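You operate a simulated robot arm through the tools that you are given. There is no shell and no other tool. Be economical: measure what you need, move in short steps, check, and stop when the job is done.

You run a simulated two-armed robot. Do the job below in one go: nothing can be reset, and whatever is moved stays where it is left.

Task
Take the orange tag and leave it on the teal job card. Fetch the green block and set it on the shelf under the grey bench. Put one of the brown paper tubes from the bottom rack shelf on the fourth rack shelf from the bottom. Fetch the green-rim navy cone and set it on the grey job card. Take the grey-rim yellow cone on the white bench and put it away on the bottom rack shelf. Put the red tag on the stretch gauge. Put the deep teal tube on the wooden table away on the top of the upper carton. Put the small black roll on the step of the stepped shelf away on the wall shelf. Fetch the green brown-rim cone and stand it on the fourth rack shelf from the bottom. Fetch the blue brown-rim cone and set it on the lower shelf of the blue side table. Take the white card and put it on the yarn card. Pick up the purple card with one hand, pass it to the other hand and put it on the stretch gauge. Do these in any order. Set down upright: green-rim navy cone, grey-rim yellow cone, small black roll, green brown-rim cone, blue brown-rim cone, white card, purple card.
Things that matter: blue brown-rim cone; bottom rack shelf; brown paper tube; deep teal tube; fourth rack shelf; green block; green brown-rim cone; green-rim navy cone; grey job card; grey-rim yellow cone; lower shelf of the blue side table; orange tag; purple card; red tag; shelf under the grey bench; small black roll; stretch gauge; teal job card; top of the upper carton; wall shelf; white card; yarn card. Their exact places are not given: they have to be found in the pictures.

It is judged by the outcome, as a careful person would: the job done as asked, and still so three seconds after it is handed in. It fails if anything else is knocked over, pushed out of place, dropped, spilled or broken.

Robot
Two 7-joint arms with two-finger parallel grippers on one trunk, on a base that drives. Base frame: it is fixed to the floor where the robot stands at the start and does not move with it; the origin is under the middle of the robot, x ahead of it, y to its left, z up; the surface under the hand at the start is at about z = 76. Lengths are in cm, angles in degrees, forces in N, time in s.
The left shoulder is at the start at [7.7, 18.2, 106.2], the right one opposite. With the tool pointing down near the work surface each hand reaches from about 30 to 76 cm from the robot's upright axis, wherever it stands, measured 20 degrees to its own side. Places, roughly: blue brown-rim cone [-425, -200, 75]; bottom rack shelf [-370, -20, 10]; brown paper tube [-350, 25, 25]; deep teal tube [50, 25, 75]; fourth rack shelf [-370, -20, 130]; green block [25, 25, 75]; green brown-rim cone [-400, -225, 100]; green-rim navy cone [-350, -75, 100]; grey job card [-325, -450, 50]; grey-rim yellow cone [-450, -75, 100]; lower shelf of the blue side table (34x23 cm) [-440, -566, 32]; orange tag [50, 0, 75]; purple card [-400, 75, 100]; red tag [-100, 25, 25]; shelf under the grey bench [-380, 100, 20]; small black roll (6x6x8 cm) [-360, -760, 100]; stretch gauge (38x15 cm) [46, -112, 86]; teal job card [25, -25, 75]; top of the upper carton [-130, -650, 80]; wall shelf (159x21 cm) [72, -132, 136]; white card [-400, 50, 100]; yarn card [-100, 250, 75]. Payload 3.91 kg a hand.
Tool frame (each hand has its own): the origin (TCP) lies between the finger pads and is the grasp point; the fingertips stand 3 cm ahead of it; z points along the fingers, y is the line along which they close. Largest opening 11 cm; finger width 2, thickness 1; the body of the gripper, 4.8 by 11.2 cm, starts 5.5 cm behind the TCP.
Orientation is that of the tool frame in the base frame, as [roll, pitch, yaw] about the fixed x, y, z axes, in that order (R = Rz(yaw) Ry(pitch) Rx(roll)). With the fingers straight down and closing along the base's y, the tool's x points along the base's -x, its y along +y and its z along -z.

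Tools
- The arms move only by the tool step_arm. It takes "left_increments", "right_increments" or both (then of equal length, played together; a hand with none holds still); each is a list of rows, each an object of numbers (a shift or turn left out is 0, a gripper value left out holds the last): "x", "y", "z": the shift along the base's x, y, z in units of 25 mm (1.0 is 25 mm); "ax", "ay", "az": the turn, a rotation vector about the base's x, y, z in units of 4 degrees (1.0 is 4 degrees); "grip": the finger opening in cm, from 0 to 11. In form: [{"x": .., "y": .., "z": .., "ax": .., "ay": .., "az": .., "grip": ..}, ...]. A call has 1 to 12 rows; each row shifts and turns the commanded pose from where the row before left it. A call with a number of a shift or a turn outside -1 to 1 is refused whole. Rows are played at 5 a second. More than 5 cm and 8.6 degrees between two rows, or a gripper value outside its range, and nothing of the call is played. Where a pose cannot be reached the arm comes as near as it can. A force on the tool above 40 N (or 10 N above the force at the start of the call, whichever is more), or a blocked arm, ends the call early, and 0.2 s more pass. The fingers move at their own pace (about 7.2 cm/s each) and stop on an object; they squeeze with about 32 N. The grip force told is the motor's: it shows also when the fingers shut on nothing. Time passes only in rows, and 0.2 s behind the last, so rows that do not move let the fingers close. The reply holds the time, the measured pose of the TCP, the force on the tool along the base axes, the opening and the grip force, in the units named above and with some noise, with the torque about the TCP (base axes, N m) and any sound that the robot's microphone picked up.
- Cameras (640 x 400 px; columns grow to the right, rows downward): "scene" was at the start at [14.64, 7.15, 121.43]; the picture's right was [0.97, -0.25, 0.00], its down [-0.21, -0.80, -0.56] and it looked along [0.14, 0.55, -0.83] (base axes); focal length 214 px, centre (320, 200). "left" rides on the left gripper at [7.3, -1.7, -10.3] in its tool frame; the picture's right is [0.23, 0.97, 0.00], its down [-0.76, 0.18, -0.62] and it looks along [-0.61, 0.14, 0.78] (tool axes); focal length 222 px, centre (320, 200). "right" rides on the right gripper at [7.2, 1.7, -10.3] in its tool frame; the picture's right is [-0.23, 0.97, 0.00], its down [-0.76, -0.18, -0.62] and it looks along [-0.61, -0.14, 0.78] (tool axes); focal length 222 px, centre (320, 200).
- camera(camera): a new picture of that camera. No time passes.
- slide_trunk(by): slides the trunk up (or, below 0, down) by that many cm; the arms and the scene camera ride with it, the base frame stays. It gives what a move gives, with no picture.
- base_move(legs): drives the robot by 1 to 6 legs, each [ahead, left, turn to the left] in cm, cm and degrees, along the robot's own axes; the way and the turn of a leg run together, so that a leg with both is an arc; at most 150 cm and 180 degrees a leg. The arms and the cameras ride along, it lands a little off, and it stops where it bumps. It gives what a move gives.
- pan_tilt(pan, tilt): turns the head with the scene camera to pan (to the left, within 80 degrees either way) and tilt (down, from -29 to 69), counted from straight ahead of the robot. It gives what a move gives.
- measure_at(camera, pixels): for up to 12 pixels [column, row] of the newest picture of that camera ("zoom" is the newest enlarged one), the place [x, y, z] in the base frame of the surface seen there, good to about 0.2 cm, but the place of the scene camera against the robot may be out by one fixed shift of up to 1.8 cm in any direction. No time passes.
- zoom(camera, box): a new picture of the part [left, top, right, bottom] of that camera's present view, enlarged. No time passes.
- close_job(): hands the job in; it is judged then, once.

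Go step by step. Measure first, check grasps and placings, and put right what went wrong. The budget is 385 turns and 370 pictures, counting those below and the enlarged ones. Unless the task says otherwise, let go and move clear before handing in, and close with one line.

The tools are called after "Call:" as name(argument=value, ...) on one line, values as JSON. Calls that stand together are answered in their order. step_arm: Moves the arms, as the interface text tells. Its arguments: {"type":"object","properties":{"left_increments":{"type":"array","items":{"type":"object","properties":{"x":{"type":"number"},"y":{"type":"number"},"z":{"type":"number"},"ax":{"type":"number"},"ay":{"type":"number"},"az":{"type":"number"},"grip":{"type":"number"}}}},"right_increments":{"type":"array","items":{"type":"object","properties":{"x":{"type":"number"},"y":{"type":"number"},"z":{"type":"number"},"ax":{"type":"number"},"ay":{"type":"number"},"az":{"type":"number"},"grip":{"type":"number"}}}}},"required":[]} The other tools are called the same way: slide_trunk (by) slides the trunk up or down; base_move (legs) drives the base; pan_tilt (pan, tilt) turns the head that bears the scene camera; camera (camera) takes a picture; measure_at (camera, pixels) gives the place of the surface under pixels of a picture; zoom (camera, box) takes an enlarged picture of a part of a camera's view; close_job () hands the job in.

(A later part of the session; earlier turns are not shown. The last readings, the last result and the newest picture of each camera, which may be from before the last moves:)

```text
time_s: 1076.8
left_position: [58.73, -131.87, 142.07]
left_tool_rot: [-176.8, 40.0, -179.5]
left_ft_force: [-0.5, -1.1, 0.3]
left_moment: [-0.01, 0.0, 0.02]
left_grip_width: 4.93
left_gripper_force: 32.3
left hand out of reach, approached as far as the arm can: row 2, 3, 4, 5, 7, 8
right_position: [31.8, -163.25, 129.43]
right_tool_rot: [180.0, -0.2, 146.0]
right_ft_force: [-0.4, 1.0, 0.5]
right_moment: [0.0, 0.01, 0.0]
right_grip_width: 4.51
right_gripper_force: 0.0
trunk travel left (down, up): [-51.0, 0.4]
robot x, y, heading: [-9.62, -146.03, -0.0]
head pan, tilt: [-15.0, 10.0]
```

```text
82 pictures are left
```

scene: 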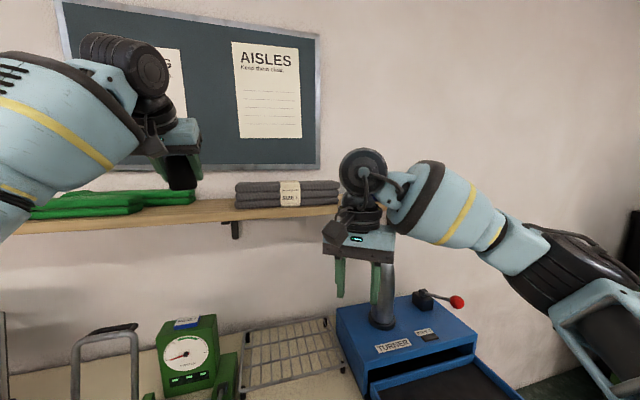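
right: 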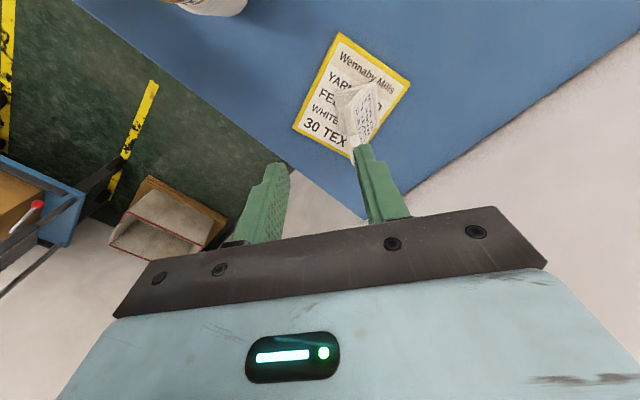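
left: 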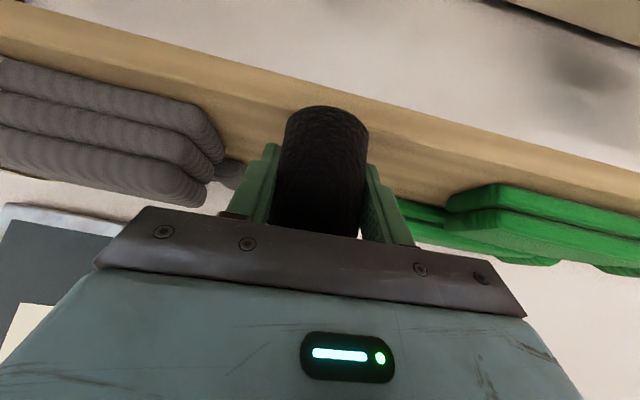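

Reach ends with the roll half on the edge. Raise slightly, move the base 3 cm closer and add ~12° tilt to gain reach.

Call:
step_arm(left_increments=[{"z": 0.8}, {"ay": -1}, {"ay": -1}, {"ay": -1}])

Call:
base_move(legs=[[3, 0, 0]])

Call:
step_arm(left_increments=[{"x": 0.8}, {"x": 0.8}, {"x": 0.5}])

Call:
camera(camera="left")

```text
time_s: 1077.8
left_position: [61.02, -132.03, 145.4]
left_tool_rot: [-176.6, 51.9, -179.5]
left_ft_force: [0.4, 0.3, 0.4]
left_moment: [0.0, 0.02, 0.0]
left_grip_width: 4.9
left_gripper_force: 32.6
left hand out of reach, approached as far as the arm can: row 1, 2, 3, 4
right_position: [31.8, -163.27, 129.36]
right_tool_rot: [179.9, -0.2, 146.0]
right_ft_force: [-0.1, 0.3, 0.0]
right_moment: [0.01, 0.0, -0.01]
right_grip_width: 4.48
right_gripper_force: 0.0
trunk travel left (down, up): [-51.0, 0.4]
robot x, y, heading: [-9.21, -145.78, -0.1]
head pan, tilt: [-15.0, 10.0]
```

```text
time_s: 1078.6
left_position: [63.49, -132.0, 145.9]
left_tool_rot: [-176.6, 52.3, -179.6]
left_ft_force: [-0.9, -0.8, 0.7]
left_moment: [0.04, 0.01, 0.01]
left_grip_width: 4.92
left_gripper_force: 32.1
right_position: [34.28, -163.15, 129.64]
right_tool_rot: [179.7, 0.1, 146.1]
right_ft_force: [-0.6, 0.4, -0.6]
right_moment: [0.01, -0.03, 0.02]
right_grip_width: 4.51
right_gripper_force: 0.0
trunk travel left (down, up): [-51.0, 0.4]
robot x, y, heading: [-6.52, -145.92, -0.0]
head pan, tilt: [-15.0, 10.0]
```

```text
time_s: 1079.4
left_position: [64.87, -131.91, 144.57]
left_tool_rot: [-176.6, 52.0, -179.6]
left_ft_force: [-0.5, -0.2, 0.5]
left_moment: [-0.04, 0.0, -0.02]
left_grip_width: 4.92
left_gripper_force: 31.8
left hand out of reach, approached as far as the arm can: row 1, 2, 3
right_position: [34.83, -163.26, 129.21]
right_tool_rot: [179.9, -0.3, 146.1]
right_ft_force: [0.4, -0.2, 0.5]
right_moment: [0.01, 0.02, -0.02]
right_grip_width: 4.51
right_gripper_force: 0.2
trunk travel left (down, up): [-51.0, 0.4]
robot x, y, heading: [-6.01, -146.04, 0.2]
head pan, tilt: [-15.0, 10.0]
```

```text
81 pictures are left
```

left: 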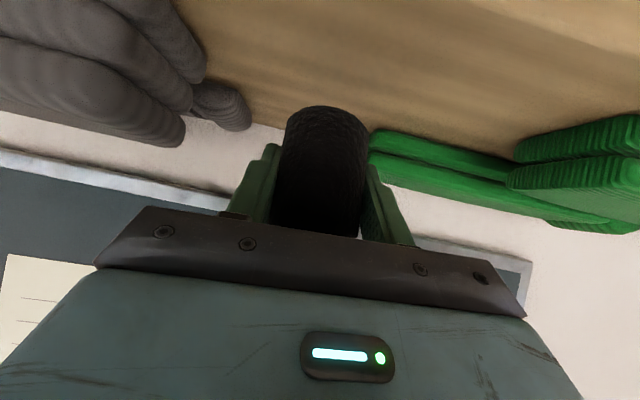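

Call:
step_arm(left_increments=[{"y": -0.4, "z": -0.4}, {"z": -0.3}, {"z": -0.2}, {"z": -0.15}, {"z": -0.15}, {}])

Call:
camera(camera="left")

```text
time_s: 1080.8
left_position: [65.76, -133.06, 141.88]
left_tool_rot: [-176.7, 51.9, -179.6]
left_ft_force: [0.6, -0.4, -0.2]
left_moment: [-0.01, -0.02, 0.02]
left_grip_width: 4.9
left_gripper_force: 31.9
left hand out of reach, approached as far as the arm can: row 2, 4
right_position: [34.83, -163.23, 129.44]
right_tool_rot: [179.9, -0.1, 145.9]
right_ft_force: [0.0, -0.7, 0.8]
right_moment: [-0.02, 0.01, 0.0]
right_grip_width: 4.51
right_gripper_force: 0.2
trunk travel left (down, up): [-51.0, 0.4]
robot x, y, heading: [-6.54, -146.36, 0.1]
head pan, tilt: [-15.0, 10.0]
```

```text
80 pictures are left
```

left: 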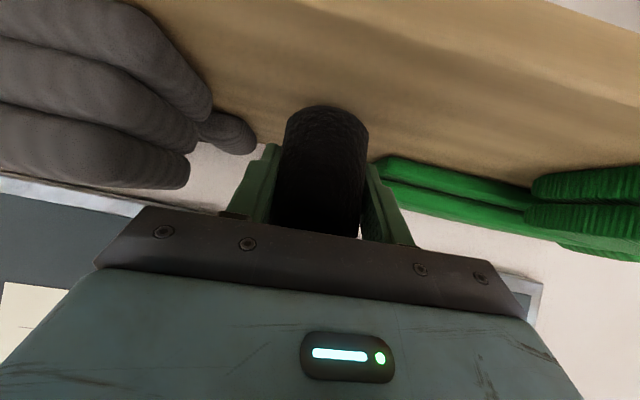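

Nearly down. Restore some of the tilt so the roll is level, then finish lowering.

Call:
step_arm(left_increments=[{"ay": 0.8}, {"ay": 0.8}, {"ay": 0.7}, {}])

Call:
step_arm(left_increments=[{"z": -0.12}, {"z": -0.12}, {"z": -0.12}, {}])

```text
time_s: 1081.8
left_position: [63.64, -132.61, 141.2]
left_tool_rot: [-176.6, 44.0, -179.8]
left_ft_force: [10.9, -0.8, 34.4]
left_moment: [0.27, 0.04, -0.05]
left_grip_width: 4.91
left_gripper_force: 32.4
left hand out of reach, approached as far as the arm can: row 1, 2, 3
right_position: [34.56, -163.29, 129.42]
right_tool_rot: [179.6, 0.0, 146.0]
right_ft_force: [0.1, 0.6, -0.3]
right_moment: [0.0, 0.01, 0.01]
right_grip_width: 4.49
right_gripper_force: 0.0
trunk travel left (down, up): [-51.0, 0.4]
robot x, y, heading: [-6.37, -146.4, -0.0]
head pan, tilt: [-15.0, 10.0]
```

```text
time_s: 1082.8
left_position: [63.47, -132.71, 140.63]
left_tool_rot: [-176.8, 44.2, -179.9]
left_ft_force: [3.1, -2.1, 40.2]
left_moment: [0.68, 0.08, -0.01]
left_grip_width: 4.94
left_gripper_force: 32.3
right_position: [34.39, -163.28, 129.51]
right_tool_rot: [179.7, 0.0, 146.0]
right_ft_force: [-0.9, 1.1, 0.1]
right_moment: [-0.01, 0.03, 0.0]
right_grip_width: 4.5
right_gripper_force: 0.0
trunk travel left (down, up): [-51.0, 0.4]
robot x, y, heading: [-6.47, -146.43, 0.1]
head pan, tilt: [-15.0, 10.0]
```

In contact, ~2.5 cm inside the edge. Ease, open and withdraw along the fingers.

Call:
step_arm(left_increments=[{"z": 0.15}, {"grip": 6.6}, {"grip": 6.6}, {}, {"x": -0.7, "z": 0.3}, {"x": -0.8, "z": 0.4}, {"x": -0.9, "z": 0.3}, {"x": -1}, {"x": -1}, {"x": -1}])

Call:
camera(camera="left")

```text
time_s: 1085.0
left_position: [58.67, -134.3, 147.73]
left_tool_rot: [-176.7, 42.7, -179.5]
left_ft_force: [-0.1, 0.9, -0.7]
left_moment: [-0.03, -0.01, -0.01]
left_grip_width: 6.6
left_gripper_force: 0.0
left hand out of reach, approached as far as the arm can: row 5, 6, 7, 8, 9, 10
right_position: [34.67, -163.17, 129.41]
right_tool_rot: [179.8, -0.1, 146.0]
right_ft_force: [-1.0, 0.0, -0.5]
right_moment: [-0.02, 0.02, -0.01]
right_grip_width: 4.5
right_gripper_force: 0.0
trunk travel left (down, up): [-51.0, 0.4]
robot x, y, heading: [-6.1, -146.27, 0.1]
head pan, tilt: [-15.0, 10.0]
```

```text
79 pictures are left
```

left: 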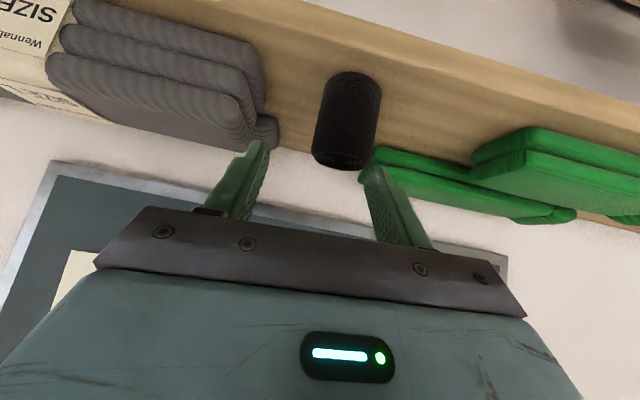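

The roll stands upright on the wall shelf. Now the purple card: retract and straighten the left hand, then travel back to the grey bench.

Call:
step_arm(left_increments=[{"x": -1, "z": 0.2}, {"x": -1}, {"x": -1, "ay": 0.9}, {"x": -1, "ay": 0.9, "y": 0.4}, {"x": -1, "ay": 0.9, "y": 0.4}, {"x": -1, "ay": 0.9, "y": 0.4}, {"x": -1, "ay": 0.9, "y": 0.4}, {"x": -1, "ay": 0.9, "y": 0.4}, {"x": -1, "ay": 0.9, "y": 0.4}, {"x": -1, "ay": 0.9, "y": 0.4}, {"ay": 0.9}, {"ay": 0.9}])

Call:
base_move(legs=[[-40, 0, 0], [0, -5, 0], [0, 0, 180]])

Call:
slide_trunk(by=-12)

```text
time_s: 1087.6
left_position: [45.43, -130.65, 153.62]
left_tool_rot: [-176.9, 21.3, -179.7]
left_ft_force: [0.6, 0.3, 0.1]
left_moment: [0.01, 0.01, 0.02]
left_grip_width: 6.56
left_gripper_force: 0.0
left hand out of reach, approached as far as the arm can: row 1, 2, 3, 4, 5, 6, 7, 8, 9, 10, 11, 12
right_position: [34.65, -163.1, 129.35]
right_tool_rot: [179.9, -0.1, 146.0]
right_ft_force: [-0.1, 0.5, -0.9]
right_moment: [-0.04, -0.01, 0.02]
right_grip_width: 4.5
right_gripper_force: 0.1
trunk travel left (down, up): [-51.0, 0.4]
robot x, y, heading: [-6.46, -146.18, 0.0]
head pan, tilt: [-15.0, 10.0]
```

```text
time_s: 1098.2
left_position: [-98.48, -166.52, 153.75]
left_tool_rot: [-176.8, 21.2, 0.3]
left_ft_force: [-0.4, 0.1, -0.5]
left_moment: [-0.01, -0.01, 0.02]
left_grip_width: 6.61
left_gripper_force: 0.2
right_position: [-87.96, -133.89, 129.5]
right_tool_rot: [179.9, -0.1, -34.0]
right_ft_force: [-0.3, 0.6, 0.3]
right_moment: [-0.01, 0.02, -0.01]
right_grip_width: 4.49
right_gripper_force: 0.0
trunk travel left (down, up): [-51.0, 0.4]
robot x, y, heading: [-46.98, -151.26, -179.9]
head pan, tilt: [-15.0, 10.0]
```

```text
time_s: 1099.7
left_position: [-110.84, -166.53, 122.14]
left_tool_rot: [-176.8, 1.7, 0.1]
left_ft_force: [-0.1, 0.0, -0.5]
left_moment: [-0.02, 0.04, 0.0]
left_grip_width: 6.58
left_gripper_force: 0.0
right_position: [-87.95, -133.95, 117.48]
right_tool_rot: [179.8, -0.1, -34.0]
right_ft_force: [-0.9, -0.1, 0.3]
right_moment: [0.02, 0.01, -0.01]
right_grip_width: 4.49
right_gripper_force: 0.0
trunk travel left (down, up): [-39.0, 12.4]
robot x, y, heading: [-46.78, -151.3, -180.1]
head pan, tilt: [-15.0, 10.0]
```

Call:
step_arm(right_increments=[{"az": 1}, {"az": 1}, {"az": 1}, {"az": 1}, {"az": 1}, {"az": 1}, {"az": 1}, {"az": 1}, {"az": 0.5}], left_increments=[{"x": 0.6}, {"x": 0.6}, {"x": 0.6}, {"x": 0.6}, {"x": 0.6}, {}, {}, {}, {}])

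Call:
base_move(legs=[[115, 0, 0], [115, 0, 0]])

```text
time_s: 1101.7
left_position: [-111.01, -166.64, 121.99]
left_tool_rot: [-176.9, 1.7, 0.2]
left_ft_force: [-0.3, 0.5, 0.1]
left_moment: [-0.01, -0.03, -0.01]
left_grip_width: 6.6
left_gripper_force: 0.0
left hand out of reach, approached as far as the arm can: row 1, 2, 3, 4, 5
right_position: [-88.14, -134.12, 117.37]
right_tool_rot: [179.9, 0.0, 0.2]
right_ft_force: [0.3, -0.3, 0.3]
right_moment: [0.0, 0.02, 0.0]
right_grip_width: 4.5
right_gripper_force: 0.0
trunk travel left (down, up): [-39.0, 12.4]
robot x, y, heading: [-47.16, -151.09, -180.0]
head pan, tilt: [-15.0, 10.0]
```

```text
time_s: 1113.2
left_position: [-345.08, -158.14, 122.05]
left_tool_rot: [-176.9, 1.7, -2.4]
left_ft_force: [0.2, 0.1, -0.1]
left_moment: [0.01, 0.01, 0.0]
left_grip_width: 6.61
left_gripper_force: 0.1
right_position: [-320.68, -126.66, 117.4]
right_tool_rot: [179.9, 0.0, -2.8]
right_ft_force: [-0.1, -0.9, 0.0]
right_moment: [0.01, 0.02, 0.01]
right_grip_width: 4.5
right_gripper_force: 0.1
trunk travel left (down, up): [-39.0, 12.4]
robot x, y, heading: [-280.24, -145.43, 177.7]
head pan, tilt: [-15.0, 10.0]
```

Call:
base_move(legs=[[0, 6, 2.3], [116, 0, 0], [114, 0, 0]])

Call:
base_move(legs=[[0, 0, 90], [-125, 0, 0], [-130, 0, 0]])

```text
time_s: 1125.4
left_position: [-576.11, -166.78, 122.01]
left_tool_rot: [-176.9, 1.7, -0.4]
left_ft_force: [-0.1, 0.0, -0.3]
left_moment: [0.0, -0.02, -0.01]
left_grip_width: 6.61
left_gripper_force: 0.0
right_position: [-552.89, -134.43, 117.5]
right_tool_rot: [179.9, -0.2, -0.6]
right_ft_force: [0.3, -0.2, -0.1]
right_moment: [-0.02, 0.0, 0.03]
right_grip_width: 4.52
right_gripper_force: 0.0
trunk travel left (down, up): [-39.0, 12.4]
robot x, y, heading: [-512.08, -151.86, 179.5]
head pan, tilt: [-15.0, 10.0]
```

```text
time_s: 1141.6
left_position: [-489.3, 38.53, 122.08]
left_tool_rot: [-176.9, 1.7, 89.3]
left_ft_force: [0.7, 0.3, -0.5]
left_moment: [0.0, 0.01, 0.03]
left_grip_width: 6.61
left_gripper_force: 0.1
right_position: [-521.67, 61.88, 117.4]
right_tool_rot: [179.9, 0.0, 89.1]
right_ft_force: [0.1, -0.4, -0.2]
right_moment: [-0.02, 0.05, -0.01]
right_grip_width: 4.53
right_gripper_force: 0.2
trunk travel left (down, up): [-39.0, 12.4]
robot x, y, heading: [-503.64, 102.45, -90.8]
head pan, tilt: [-15.0, 10.0]
```

At the bench's west side facing south. Move east to x≈−447, y≈120 and view.

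Call:
base_move(legs=[[-16, 55, 0.8]])

Call:
pan_tilt(pan=25, tilt=40)

Call:
camera(camera="scene")

Call:
camera(camera="left")

```text
time_s: 1147.0
left_position: [-431.99, 54.39, 121.98]
left_tool_rot: [-177.0, 1.7, 90.2]
left_ft_force: [-0.6, -0.8, 0.1]
left_moment: [0.01, -0.03, 0.0]
left_grip_width: 6.63
left_gripper_force: 0.0
right_position: [-464.49, 77.32, 117.34]
right_tool_rot: [179.8, -0.1, 89.9]
right_ft_force: [-0.4, 0.4, -0.4]
right_moment: [0.01, 0.0, 0.0]
right_grip_width: 4.47
right_gripper_force: 0.1
trunk travel left (down, up): [-39.0, 12.4]
robot x, y, heading: [-447.65, 118.3, -90.0]
head pan, tilt: [-15.0, 10.0]
```

```text
time_s: 1148.1
left_position: [-432.03, 54.35, 122.03]
left_tool_rot: [-176.9, 1.8, 90.2]
left_ft_force: [0.4, -0.1, 0.1]
left_moment: [-0.01, 0.02, 0.01]
left_grip_width: 6.59
left_gripper_force: 0.0
right_position: [-464.65, 77.29, 117.41]
right_tool_rot: [179.9, -0.1, 90.0]
right_ft_force: [0.4, 0.8, 0.0]
right_moment: [0.0, 0.04, 0.02]
right_grip_width: 4.49
right_gripper_force: 0.1
trunk travel left (down, up): [-39.0, 12.4]
robot x, y, heading: [-447.1, 118.26, -90.0]
head pan, tilt: [25.0, 40.0]
```

```text
78 pictures are left
```

scene: 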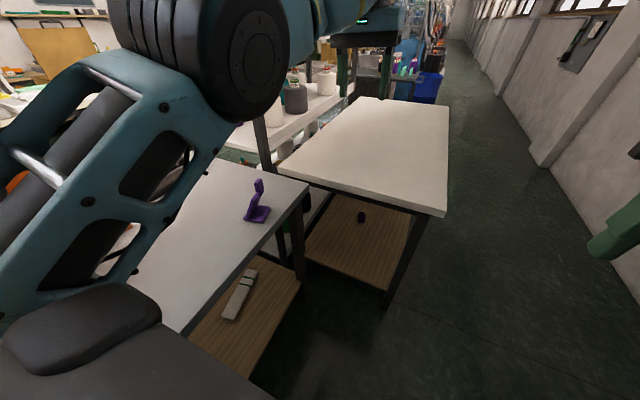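

```text
77 pictures are left
```

left: 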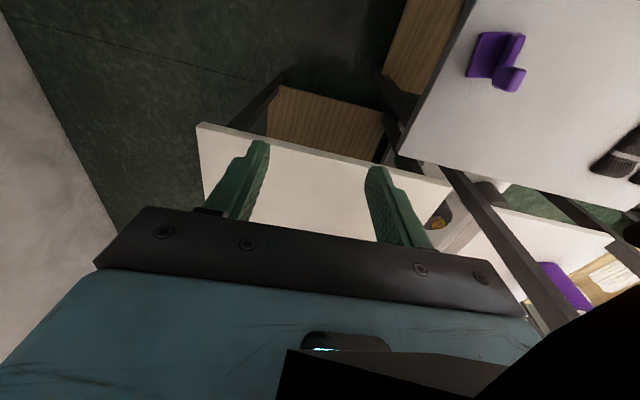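

Call:
zoom(camera="left", box=[440, 10, 580, 120])

Call:
measure_at(camera="zoom", pixels=[[300, 110], [330, 110], [290, 175], [370, 260], [345, 275], [330, 255], [380, 240], [350, 260], [170, 200], [200, 110], [310, 300]])

```text
3.64 times, centred on (510, 65) of left
```

zoom: 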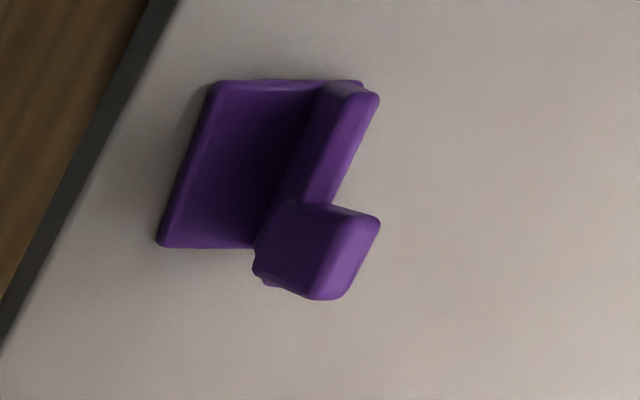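

```text
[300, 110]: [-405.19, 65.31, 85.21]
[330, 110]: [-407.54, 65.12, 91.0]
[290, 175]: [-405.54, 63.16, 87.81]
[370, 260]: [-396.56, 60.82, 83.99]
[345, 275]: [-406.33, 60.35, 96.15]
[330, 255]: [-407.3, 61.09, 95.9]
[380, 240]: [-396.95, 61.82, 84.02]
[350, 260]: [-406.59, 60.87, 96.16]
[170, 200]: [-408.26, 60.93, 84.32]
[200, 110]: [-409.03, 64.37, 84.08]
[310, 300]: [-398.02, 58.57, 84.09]
```

Tab top ≈(−406.5,60.9,96.1). Move the left hand over it.

Call:
step_arm(left_increments=[{"x": 1, "y": 0.26, "grip": 5}, {"x": 1, "y": 0.26}, {"x": 1, "y": 0.26}, {"x": 1, "y": 0.26}, {"x": 1, "y": 0.26}, {"x": 1, "y": 0.26}, {"x": 1, "y": 0.26}, {"x": 1, "y": 0.26}, {"x": 1, "y": 0.26, "z": -1}, {"x": 1, "y": 0.26, "z": -1}, {"x": 0.3, "z": -1}, {"z": -1}])

Call:
step_arm(left_increments=[{"z": -1}, {"z": -1}, {"z": -1}, {"z": -0.6}])

Call:
camera(camera="left")

```text
time_s: 1150.7
left_position: [-405.97, 56.59, 119.03]
left_tool_rot: [-176.7, 1.9, 90.5]
left_ft_force: [-0.1, 0.2, -0.1]
left_moment: [-0.03, -0.06, 0.0]
left_grip_width: 5.0
left_gripper_force: 0.1
left hand out of reach, approached as far as the arm can: row 1, 2, 3, 4, 5, 6, 7, 9, 10, 11
right_position: [-464.21, 77.42, 117.47]
right_tool_rot: [180.0, 0.0, 90.1]
right_ft_force: [0.1, -0.2, -0.4]
right_moment: [-0.04, 0.0, -0.03]
right_grip_width: 4.52
right_gripper_force: 0.0
trunk travel left (down, up): [-39.0, 12.4]
robot x, y, heading: [-447.26, 118.74, -89.9]
head pan, tilt: [25.0, 40.0]
```

```text
time_s: 1151.7
left_position: [-406.41, 56.35, 110.14]
left_tool_rot: [-176.9, 1.7, 90.3]
left_ft_force: [0.9, 1.1, -0.9]
left_moment: [-0.01, -0.03, -0.03]
left_grip_width: 5.01
left_gripper_force: 0.0
right_position: [-464.5, 77.23, 117.24]
right_tool_rot: [179.9, -0.1, 90.0]
right_ft_force: [0.0, 0.0, 0.3]
right_moment: [-0.04, 0.0, 0.02]
right_grip_width: 4.49
right_gripper_force: 0.1
trunk travel left (down, up): [-39.0, 12.4]
robot x, y, heading: [-447.27, 118.5, -89.9]
head pan, tilt: [25.0, 40.0]
```

```text
75 pictures are left
```

left: 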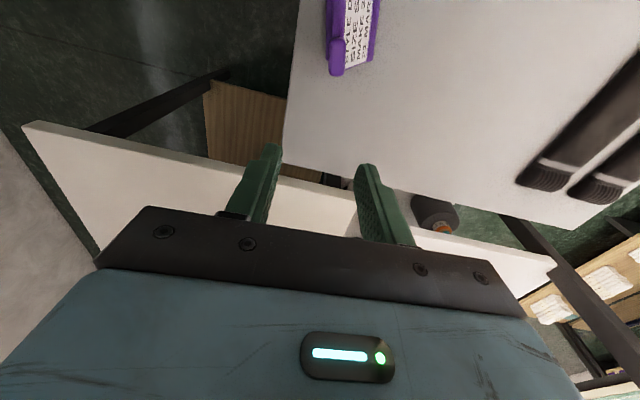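

Call:
measure_at(camera="left", pixels=[[337, 68], [335, 45], [330, 60], [343, 60], [337, 55]])

Call:
step_arm(left_increments=[{"y": 0.6}, {"y": 0.6}, {"y": 0.6}, {"z": -1}, {"z": -1}, {"z": -1}])

Call:
camera(camera="left")

```text
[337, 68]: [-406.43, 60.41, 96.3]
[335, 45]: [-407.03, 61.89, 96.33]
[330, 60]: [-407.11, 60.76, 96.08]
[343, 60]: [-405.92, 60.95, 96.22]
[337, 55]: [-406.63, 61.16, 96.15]
```

```text
time_s: 1153.1
left_position: [-406.64, 60.9, 102.67]
left_tool_rot: [-176.9, 1.7, 90.2]
left_ft_force: [0.1, -1.0, -0.3]
left_moment: [0.04, 0.02, -0.02]
left_grip_width: 4.99
left_gripper_force: 0.1
right_position: [-464.49, 77.4, 117.4]
right_tool_rot: [179.9, -0.1, 89.9]
right_ft_force: [0.3, -0.2, 0.0]
right_moment: [0.02, -0.02, -0.01]
right_grip_width: 4.49
right_gripper_force: 0.2
trunk travel left (down, up): [-39.0, 12.4]
robot x, y, heading: [-447.28, 118.42, -90.2]
head pan, tilt: [25.0, 40.0]
```

```text
74 pictures are left
```

left: 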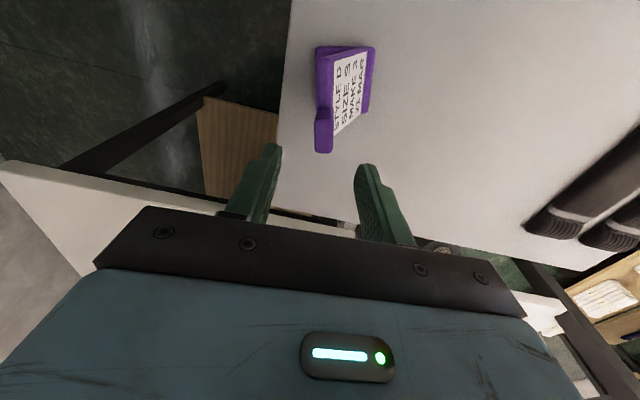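

Aligned. Lower to z≈93.4 and close on the tab.

Call:
step_arm(left_increments=[{"z": -1, "x": 0.1}, {"z": -1}, {"z": -1}, {"z": -0.7}, {"grip": 0.5}, {"grip": 0.5}, {}, {}, {"z": 0.8}, {"z": 1}, {"z": 1}])

Call:
camera(camera="left")

```text
time_s: 1155.5
left_position: [-406.4, 61.0, 100.28]
left_tool_rot: [-176.9, 1.6, 90.2]
left_ft_force: [-0.8, 0.8, -0.5]
left_moment: [-0.04, 0.02, 0.01]
left_grip_width: 2.15
left_gripper_force: 32.0
right_position: [-464.51, 77.22, 117.29]
right_tool_rot: [179.9, -0.1, 90.0]
right_ft_force: [0.0, 0.1, 0.3]
right_moment: [-0.01, 0.0, -0.03]
right_grip_width: 4.51
right_gripper_force: 0.1
trunk travel left (down, up): [-39.0, 12.4]
robot x, y, heading: [-447.3, 118.45, -90.0]
head pan, tilt: [25.0, 40.0]
```

```text
73 pictures are left
```

left: 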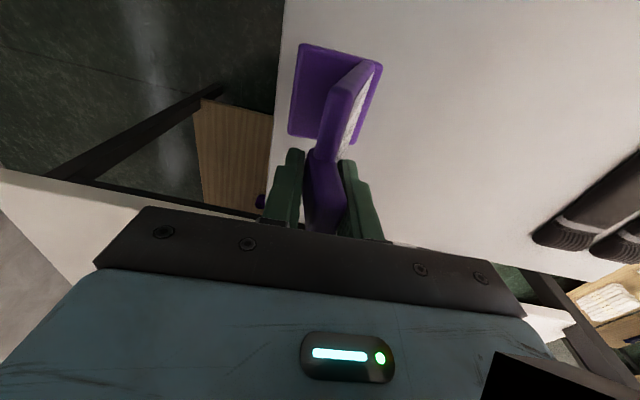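

Purple held by the tab with the left hand. Raise it and bring it toward the centre while tilting the right hand up for the handover.

Call:
step_arm(left_increments=[{"z": 1}, {"z": 1}, {"z": 1}, {"z": 1}, {"x": -1}, {"x": -1}, {"x": -1}, {"x": -1}, {"x": -1}, {"x": -1}, {"x": -1}, {"x": -1}], right_increments=[{"x": -0.4, "ax": -1}, {"x": -0.4, "ax": -1}, {"x": -0.4, "ax": -1}, {"ax": -1}, {"ax": -1}, {"ax": -1}, {"ax": -1}, {"ax": -1}, {"ax": -1}, {"ax": -1}, {"ax": -1}, {"ax": -1}])

Call:
step_arm(left_increments=[{"x": -1}, {"x": -1}, {"x": -1}, {"x": -1}, {"x": -1}, {"x": -1}, {"x": -1}, {"x": -1}], right_increments=[{"ax": -1}, {"ax": -1}, {"ax": -1}, {"ax": -1}, {"ax": -0.5}, {"grip": 6}, {}, {}])

Call:
pan_tilt(pan=0, tilt=40)

Call:
camera(camera="scene")

Call:
camera(camera="right")

```text
time_s: 1158.1
left_position: [-426.53, 60.96, 110.36]
left_tool_rot: [-176.9, 1.7, 90.4]
left_ft_force: [-0.9, -0.4, -0.8]
left_moment: [-0.05, 0.02, 0.01]
left_grip_width: 2.17
left_gripper_force: 31.7
right_position: [-467.69, 77.2, 117.35]
right_tool_rot: [179.8, 48.0, 89.9]
right_ft_force: [0.7, 0.0, 0.0]
right_moment: [0.0, 0.03, -0.01]
right_grip_width: 4.52
right_gripper_force: 0.0
trunk travel left (down, up): [-39.0, 12.4]
robot x, y, heading: [-447.77, 118.32, -89.9]
head pan, tilt: [25.0, 40.0]
```

```text
time_s: 1159.9
left_position: [-446.29, 60.85, 110.25]
left_tool_rot: [-177.0, 1.7, 90.3]
left_ft_force: [0.1, -0.4, -0.3]
left_moment: [-0.05, -0.02, 0.03]
left_grip_width: 2.13
left_gripper_force: 31.0
right_position: [-466.74, 74.36, 119.74]
right_tool_rot: [179.9, 65.7, 89.9]
right_ft_force: [0.3, 0.6, 0.0]
right_moment: [-0.03, 0.03, 0.02]
right_grip_width: 5.99
right_gripper_force: 0.0
right hand out of reach, approached as far as the arm can: row 2, 3, 4, 5
trunk travel left (down, up): [-39.0, 12.4]
robot x, y, heading: [-447.22, 118.58, -89.8]
head pan, tilt: [25.0, 40.0]
```

```text
time_s: 1160.8
left_position: [-446.22, 60.88, 110.21]
left_tool_rot: [-176.9, 1.7, 90.1]
left_ft_force: [-0.6, 1.2, -0.6]
left_moment: [-0.03, -0.03, -0.02]
left_grip_width: 2.14
left_gripper_force: 31.7
right_position: [-466.81, 74.28, 119.75]
right_tool_rot: [179.8, 65.9, 90.1]
right_ft_force: [0.1, 0.5, 0.5]
right_moment: [0.0, 0.02, 0.03]
right_grip_width: 6.0
right_gripper_force: 0.2
trunk travel left (down, up): [-39.0, 12.4]
robot x, y, heading: [-447.09, 118.17, -89.8]
head pan, tilt: [0.0, 40.0]
```

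```text
72 pictures are left
```

scene: 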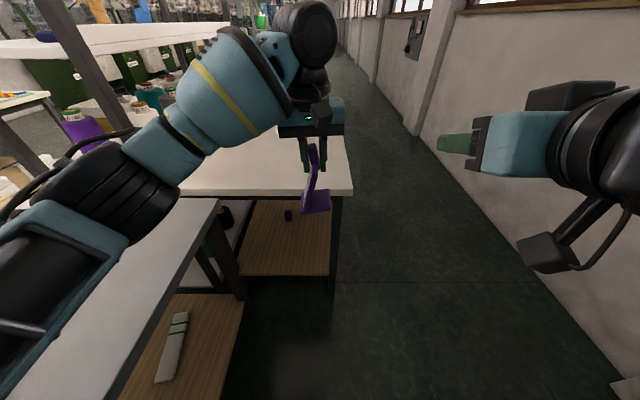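

```text
71 pictures are left
```

right: 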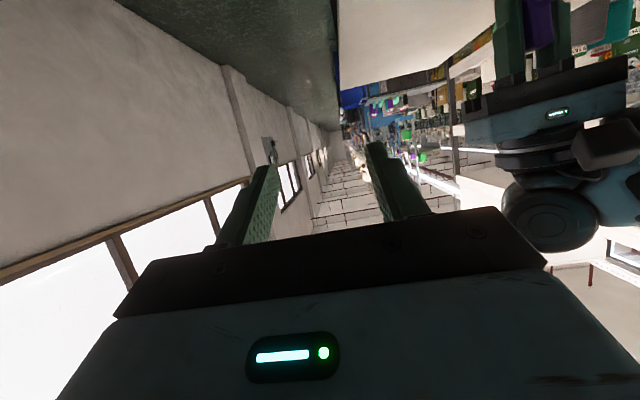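

Now bring the right hand to the card's near edge height: lower and centre it, staying behind the card.

Call:
step_arm(right_increments=[{"z": -1}, {"z": -1}, {"z": -1}, {"z": -1}, {"z": -1}, {"z": -0.6, "x": 1}, {"x": 1}, {"x": 1}, {"x": 1}, {"x": 1}, {"x": 1}, {"x": 1}], left_increments=[{"y": -1}, {"y": -1}, {"y": -1}, {}, {}, {}, {}, {}, {}, {}, {}, {}])

Call:
camera(camera="right")

Call:
camera(camera="scene")

```text
time_s: 1163.3
left_position: [-445.83, 53.56, 110.2]
left_tool_rot: [-176.9, 1.7, 90.3]
left_ft_force: [0.0, -0.1, -0.5]
left_moment: [-0.04, 0.04, 0.0]
left_grip_width: 2.13
left_gripper_force: 31.8
right_position: [-447.82, 70.03, 107.63]
right_tool_rot: [179.9, 65.9, 90.2]
right_ft_force: [0.5, 0.3, -0.2]
right_moment: [0.01, 0.0, 0.01]
right_grip_width: 6.01
right_gripper_force: 0.1
right hand out of reach, approached as far as the arm can: row 1, 2, 3, 4, 5
trunk travel left (down, up): [-39.0, 12.4]
robot x, y, heading: [-447.54, 118.73, -90.1]
head pan, tilt: [0.0, 40.0]
```

```text
70 pictures are left
```

right: 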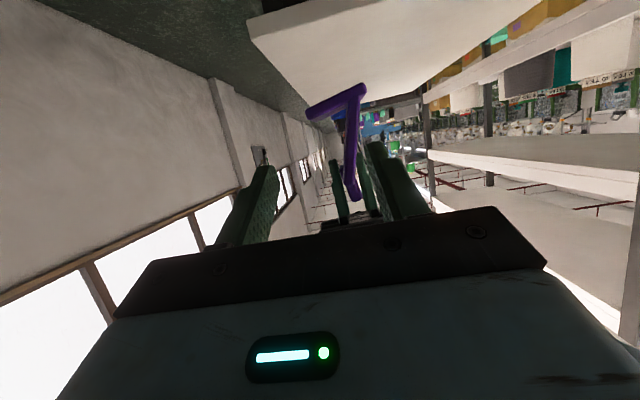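

```text
69 pictures are left
```

scene: 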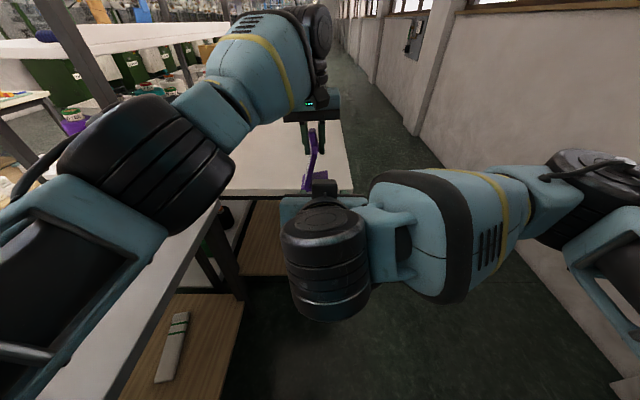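

The right camera shows the card edge-on. Measure its plate and foot.

Call:
measure_at(camera="right", pixels=[[360, 95], [360, 115], [356, 140], [352, 160], [352, 190], [330, 103], [310, 108], [364, 95]])

Call:
zoom(camera="right", box=[280, 60, 420, 220])

```text
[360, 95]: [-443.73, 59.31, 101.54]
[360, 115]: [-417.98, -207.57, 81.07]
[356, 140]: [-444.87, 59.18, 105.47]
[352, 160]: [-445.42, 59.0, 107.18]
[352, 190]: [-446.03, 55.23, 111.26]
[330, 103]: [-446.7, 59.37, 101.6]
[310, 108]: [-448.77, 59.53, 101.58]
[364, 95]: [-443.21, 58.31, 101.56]
```

```text
2.50 times, centred on (350, 140) of right
```

zoom: 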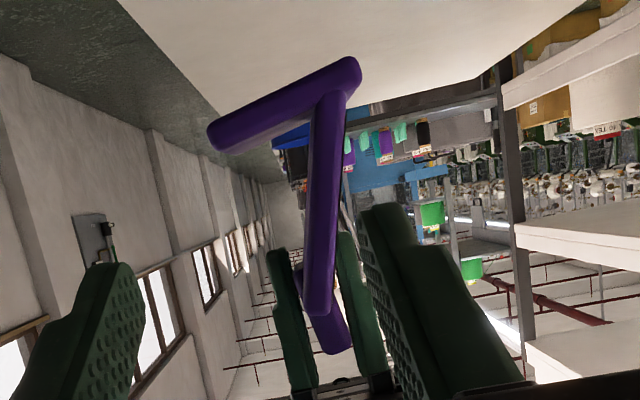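

Plate near edge y≈59.2, x≈−444.9 at z≈105.5; foot below at 101.6. Line up, then slide the fingers over the plate.

Call:
step_arm(right_increments=[{"x": 0.6, "z": -0.35}, {"x": 0.6, "z": -0.35}, {"y": -1}, {"y": -1}])

Call:
camera(camera="right")

```text
time_s: 1164.3
left_position: [-445.93, 53.62, 110.25]
left_tool_rot: [-177.0, 1.7, 90.4]
left_ft_force: [-0.4, -0.1, -0.6]
left_moment: [-0.02, 0.01, 0.01]
left_grip_width: 2.13
left_gripper_force: 32.1
right_position: [-445.04, 65.14, 105.86]
right_tool_rot: [-180.0, 65.9, 90.1]
right_ft_force: [1.0, 0.1, 0.5]
right_moment: [-0.02, 0.01, 0.02]
right_grip_width: 6.0
right_gripper_force: 0.1
trunk travel left (down, up): [-39.0, 12.4]
robot x, y, heading: [-447.57, 118.47, -89.9]
head pan, tilt: [0.0, 40.0]
```

```text
67 pictures are left
```

right: 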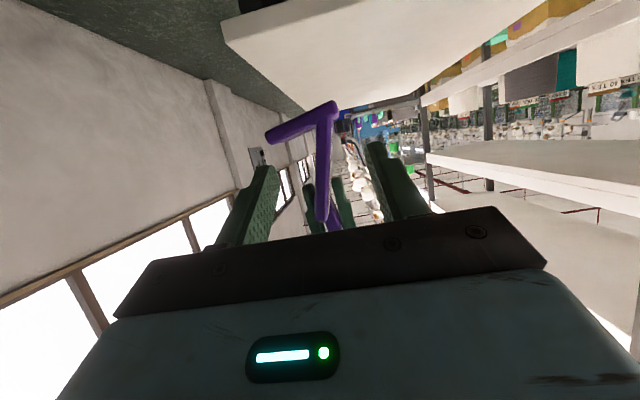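

Centred. Advance 6 cm and close on the plate.

Call:
step_arm(right_increments=[{"y": -1}, {"y": -1}, {"y": -0.5}, {"grip": 0.5}, {"grip": 0.5}, {}, {}])

Call:
camera(camera="right")

```text
time_s: 1166.0
left_position: [-446.08, 53.51, 110.23]
left_tool_rot: [-176.9, 1.6, 90.3]
left_ft_force: [9.1, -1.6, 0.7]
left_moment: [0.49, 0.74, -0.96]
left_grip_width: 2.19
left_gripper_force: 31.8
right_position: [-445.07, 58.81, 105.71]
right_tool_rot: [179.8, 65.9, 89.9]
right_ft_force: [-8.8, 2.2, -0.7]
right_moment: [-0.52, -1.1, 0.5]
right_grip_width: 1.8
right_gripper_force: 32.4
trunk travel left (down, up): [-39.0, 12.4]
robot x, y, heading: [-447.38, 118.31, -90.0]
head pan, tilt: [0.0, 40.0]
```

```text
66 pictures are left
```

right: 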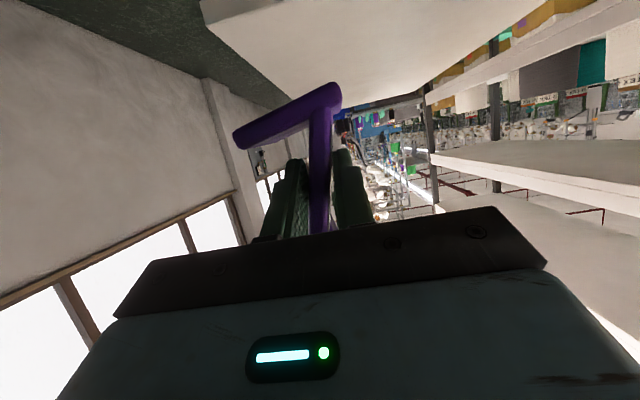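

Both hands hold the card (forces oppose). Release with the left and lift it clear.

Call:
step_arm(left_increments=[{"grip": 4.5}, {"grip": 4.5}, {}, {"z": 0.6}, {"z": 1}, {"z": 1}, {"z": 1}, {"z": 1}, {"x": 1, "z": 0.5}, {"x": 1}, {"x": 1}, {"x": 1}])

Call:
camera(camera="right")

Call:
camera(camera="scene")

```text
time_s: 1168.0
left_position: [-439.72, 55.08, 111.78]
left_tool_rot: [-175.9, -8.7, 92.9]
left_ft_force: [-12.2, 0.7, 8.0]
left_moment: [0.16, 0.61, -0.01]
left_grip_width: 5.13
left_gripper_force: 6.7
left hand out of reach, approached as far as the arm can: row 4, 5, 6, 7, 8, 10
right_position: [-444.48, 59.46, 104.73]
right_tool_rot: [-178.6, 64.5, 92.4]
right_ft_force: [13.4, 0.8, -8.9]
right_moment: [0.17, 0.7, 0.6]
right_grip_width: 1.87
right_gripper_force: 32.5
trunk travel left (down, up): [-39.0, 12.4]
robot x, y, heading: [-447.66, 118.18, -89.9]
head pan, tilt: [0.0, 40.0]
stopped in row 10 (left hand): the arm was blocked; the commanded pose is now the measured one
```

```text
65 pictures are left
```

right: 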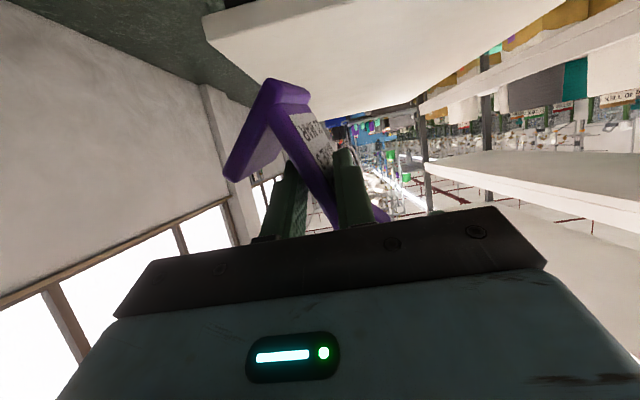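

```text
64 pictures are left
```

scene: 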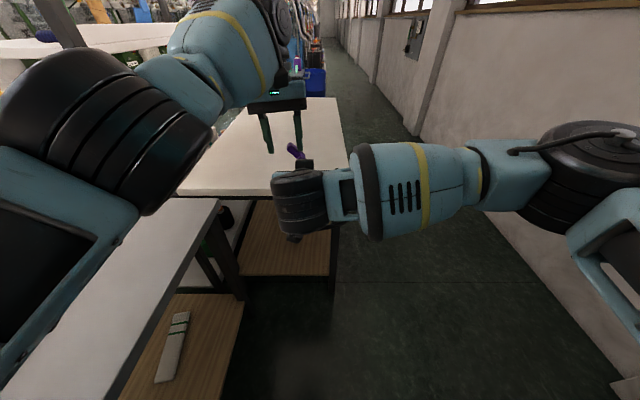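

The left hand could not rise and nudged the card. Open the left wider, centre it, and instead lower the right hand to draw the card out.

Call:
step_arm(left_increments=[{"grip": 9}, {"grip": 9}, {"x": -0.5}, {}, {}, {}, {}, {}], right_increments=[{}, {}, {}, {"z": -0.8}, {"z": -0.8}, {"z": -0.8}, {"z": -0.8}, {}])

Call:
camera(camera="right")

Call:
zoom(camera="scene", box=[220, 80, 380, 240])

```text
time_s: 1169.8
left_position: [-440.81, 55.32, 111.72]
left_tool_rot: [-176.1, -8.6, 93.1]
left_ft_force: [-0.4, 1.1, 0.3]
left_moment: [-0.02, 0.01, 0.01]
left_grip_width: 8.98
left_gripper_force: 0.0
right_position: [-445.01, 59.21, 96.87]
right_tool_rot: [-179.0, 64.8, 91.7]
right_ft_force: [0.2, 0.1, -0.7]
right_moment: [0.01, 0.0, -0.01]
right_grip_width: 1.14
right_gripper_force: 31.7
trunk travel left (down, up): [-39.0, 12.4]
robot x, y, heading: [-447.58, 118.17, -89.9]
head pan, tilt: [0.0, 40.0]
```

```text
63 pictures are left
```

right: 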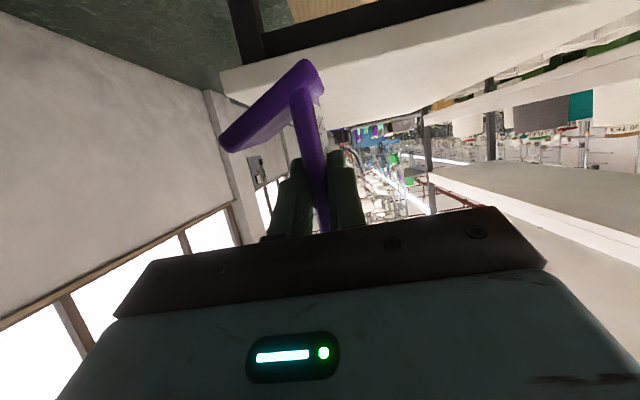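

```text
2.50 times, centred on (300, 160) of scene
```

zoom: 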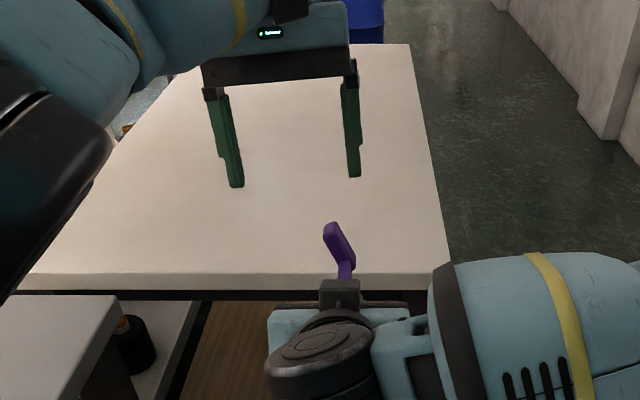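

The handover worked: the right hand alone holds the card. Measure the foot's levelness.

Call:
measure_at(camera="right", pixels=[[228, 143], [310, 70], [265, 112], [318, 90], [240, 150], [285, 120], [303, 110], [315, 190]])

Call:
zoom(camera="right", box=[200, 40, 380, 240])

```text
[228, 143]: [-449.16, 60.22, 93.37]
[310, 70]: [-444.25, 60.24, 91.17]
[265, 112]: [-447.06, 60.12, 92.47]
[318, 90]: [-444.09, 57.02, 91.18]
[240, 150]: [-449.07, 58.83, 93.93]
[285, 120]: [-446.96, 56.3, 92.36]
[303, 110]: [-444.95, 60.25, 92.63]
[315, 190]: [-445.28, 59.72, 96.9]
```

```text
2.00 times, centred on (290, 140) of right
```

zoom: 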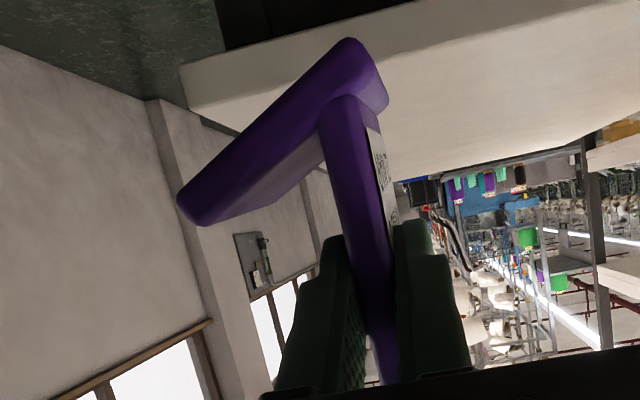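

The foot is tilted 24° about the forward axis; roll the right hand to level it, and bring the left hand aside.

Call:
step_arm(right_increments=[{"ay": -1}, {"ay": -1}, {"ay": -1}, {"ay": -1}, {"ay": -1}, {"ay": -1}, {}, {}], left_increments=[{"x": 1}, {"x": 1}, {"x": 1}, {"x": 1, "y": 0.5}, {"x": 1, "y": 1}, {"y": 1}, {"y": 1}, {"y": 1}])

Call:
camera(camera="right")

Call:
measure_at(camera="right", pixels=[[228, 143], [310, 70], [265, 112], [318, 90], [303, 110], [315, 190], [240, 150]])

```text
time_s: 1171.6
left_position: [-429.82, 53.95, 113.52]
left_tool_rot: [-176.2, -8.8, 92.9]
left_ft_force: [-1.1, -0.1, 0.7]
left_moment: [0.0, -0.03, 0.02]
left_grip_width: 9.04
left_gripper_force: 0.1
left hand out of reach, approached as far as the arm can: row 2, 3, 4, 5, 6, 7, 8
right_position: [-444.74, 59.3, 96.77]
right_tool_rot: [133.9, 56.3, 49.9]
right_ft_force: [0.4, 0.3, -1.1]
right_moment: [0.03, -0.01, 0.0]
right_grip_width: 1.12
right_gripper_force: 32.1
trunk travel left (down, up): [-39.0, 12.4]
robot x, y, heading: [-447.69, 118.42, -89.9]
head pan, tilt: [0.0, 40.0]
```

```text
60 pictures are left
```

right: 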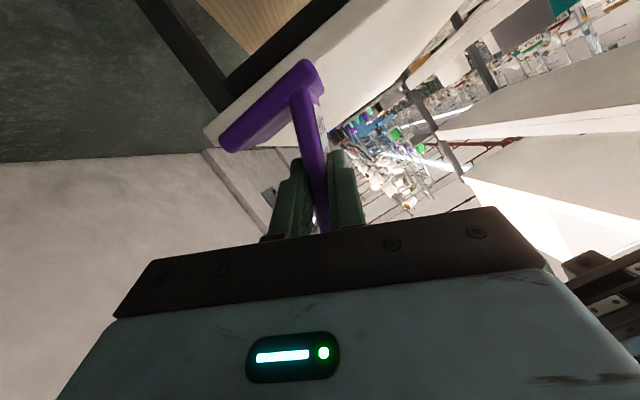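

```text
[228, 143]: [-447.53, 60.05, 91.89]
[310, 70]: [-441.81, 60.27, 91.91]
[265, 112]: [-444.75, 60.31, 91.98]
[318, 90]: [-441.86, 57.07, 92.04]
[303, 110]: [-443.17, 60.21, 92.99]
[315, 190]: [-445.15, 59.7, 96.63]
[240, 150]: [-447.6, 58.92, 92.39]
```

Foot is level now. Travel to the stretch gauge: west, south, then east.

Call:
base_move(legs=[[0, -63, 0], [135, 0, 0], [135, 0, 0]])

Call:
base_move(legs=[[0, 0, 90]])

```text
time_s: 1190.2
left_position: [-490.09, -217.12, 113.65]
left_tool_rot: [-176.1, -8.8, 92.8]
left_ft_force: [0.4, -0.5, -0.1]
left_moment: [-0.01, -0.06, -0.01]
left_grip_width: 8.98
left_gripper_force: 0.1
right_position: [-505.25, -211.63, 96.81]
right_tool_rot: [133.9, 56.3, 49.8]
right_ft_force: [0.5, 0.1, -0.2]
right_moment: [0.0, 0.01, 0.02]
right_grip_width: 1.13
right_gripper_force: 31.7
trunk travel left (down, up): [-39.0, 12.4]
robot x, y, heading: [-507.75, -152.6, -89.8]
head pan, tilt: [0.0, 40.0]
```

```text
time_s: 1194.4
left_position: [-442.93, -136.64, 113.56]
left_tool_rot: [-176.1, -8.9, -178.7]
left_ft_force: [-0.5, -0.6, 0.3]
left_moment: [-0.01, 0.0, 0.0]
left_grip_width: 8.99
left_gripper_force: 0.1
right_position: [-448.54, -151.5, 96.88]
right_tool_rot: [134.0, 56.3, 138.3]
right_ft_force: [-0.2, -0.2, -1.4]
right_moment: [-0.01, 0.07, -0.03]
right_grip_width: 1.12
right_gripper_force: 32.1
trunk travel left (down, up): [-39.0, 12.4]
robot x, y, heading: [-507.79, -152.32, -1.2]
head pan, tilt: [0.0, 40.0]
```

Call:
base_move(legs=[[0, 4, 1.2], [116, 0, 0], [116, 0, 0]])

Call:
base_move(legs=[[115, 0, 0], [105, 0, 0]])

Call:
camera(camera="scene")

```text
time_s: 1206.3
left_position: [-215.17, -131.72, 113.53]
left_tool_rot: [-176.1, -8.7, -177.9]
left_ft_force: [-0.2, 0.8, -0.7]
left_moment: [0.01, -0.02, -0.02]
left_grip_width: 8.99
left_gripper_force: 0.0
right_position: [-220.64, -146.57, 96.75]
right_tool_rot: [133.9, 56.2, 139.2]
right_ft_force: [0.2, -0.5, 0.1]
right_moment: [-0.01, 0.03, 0.03]
right_grip_width: 1.12
right_gripper_force: 31.7
trunk travel left (down, up): [-39.0, 12.4]
robot x, y, heading: [-279.87, -148.26, -0.4]
head pan, tilt: [0.0, 40.0]
```

```text
time_s: 1217.1
left_position: [3.75, -137.85, 113.57]
left_tool_rot: [-176.1, -8.9, -178.8]
left_ft_force: [-0.9, -0.6, 0.1]
left_moment: [-0.01, -0.01, 0.0]
left_grip_width: 8.99
left_gripper_force: 0.0
right_position: [-1.86, -152.68, 96.88]
right_tool_rot: [133.9, 56.4, 138.4]
right_ft_force: [-0.3, 0.1, 0.0]
right_moment: [0.0, -0.02, -0.02]
right_grip_width: 1.14
right_gripper_force: 32.3
trunk travel left (down, up): [-39.0, 12.4]
robot x, y, heading: [-61.16, -153.51, -1.6]
head pan, tilt: [0.0, 40.0]
```

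```text
59 pictures are left
```

scene: 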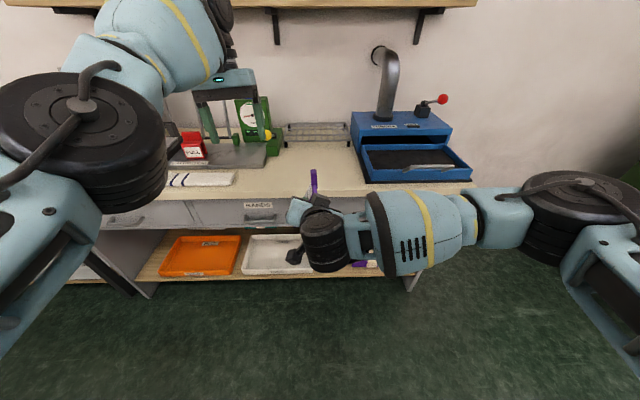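

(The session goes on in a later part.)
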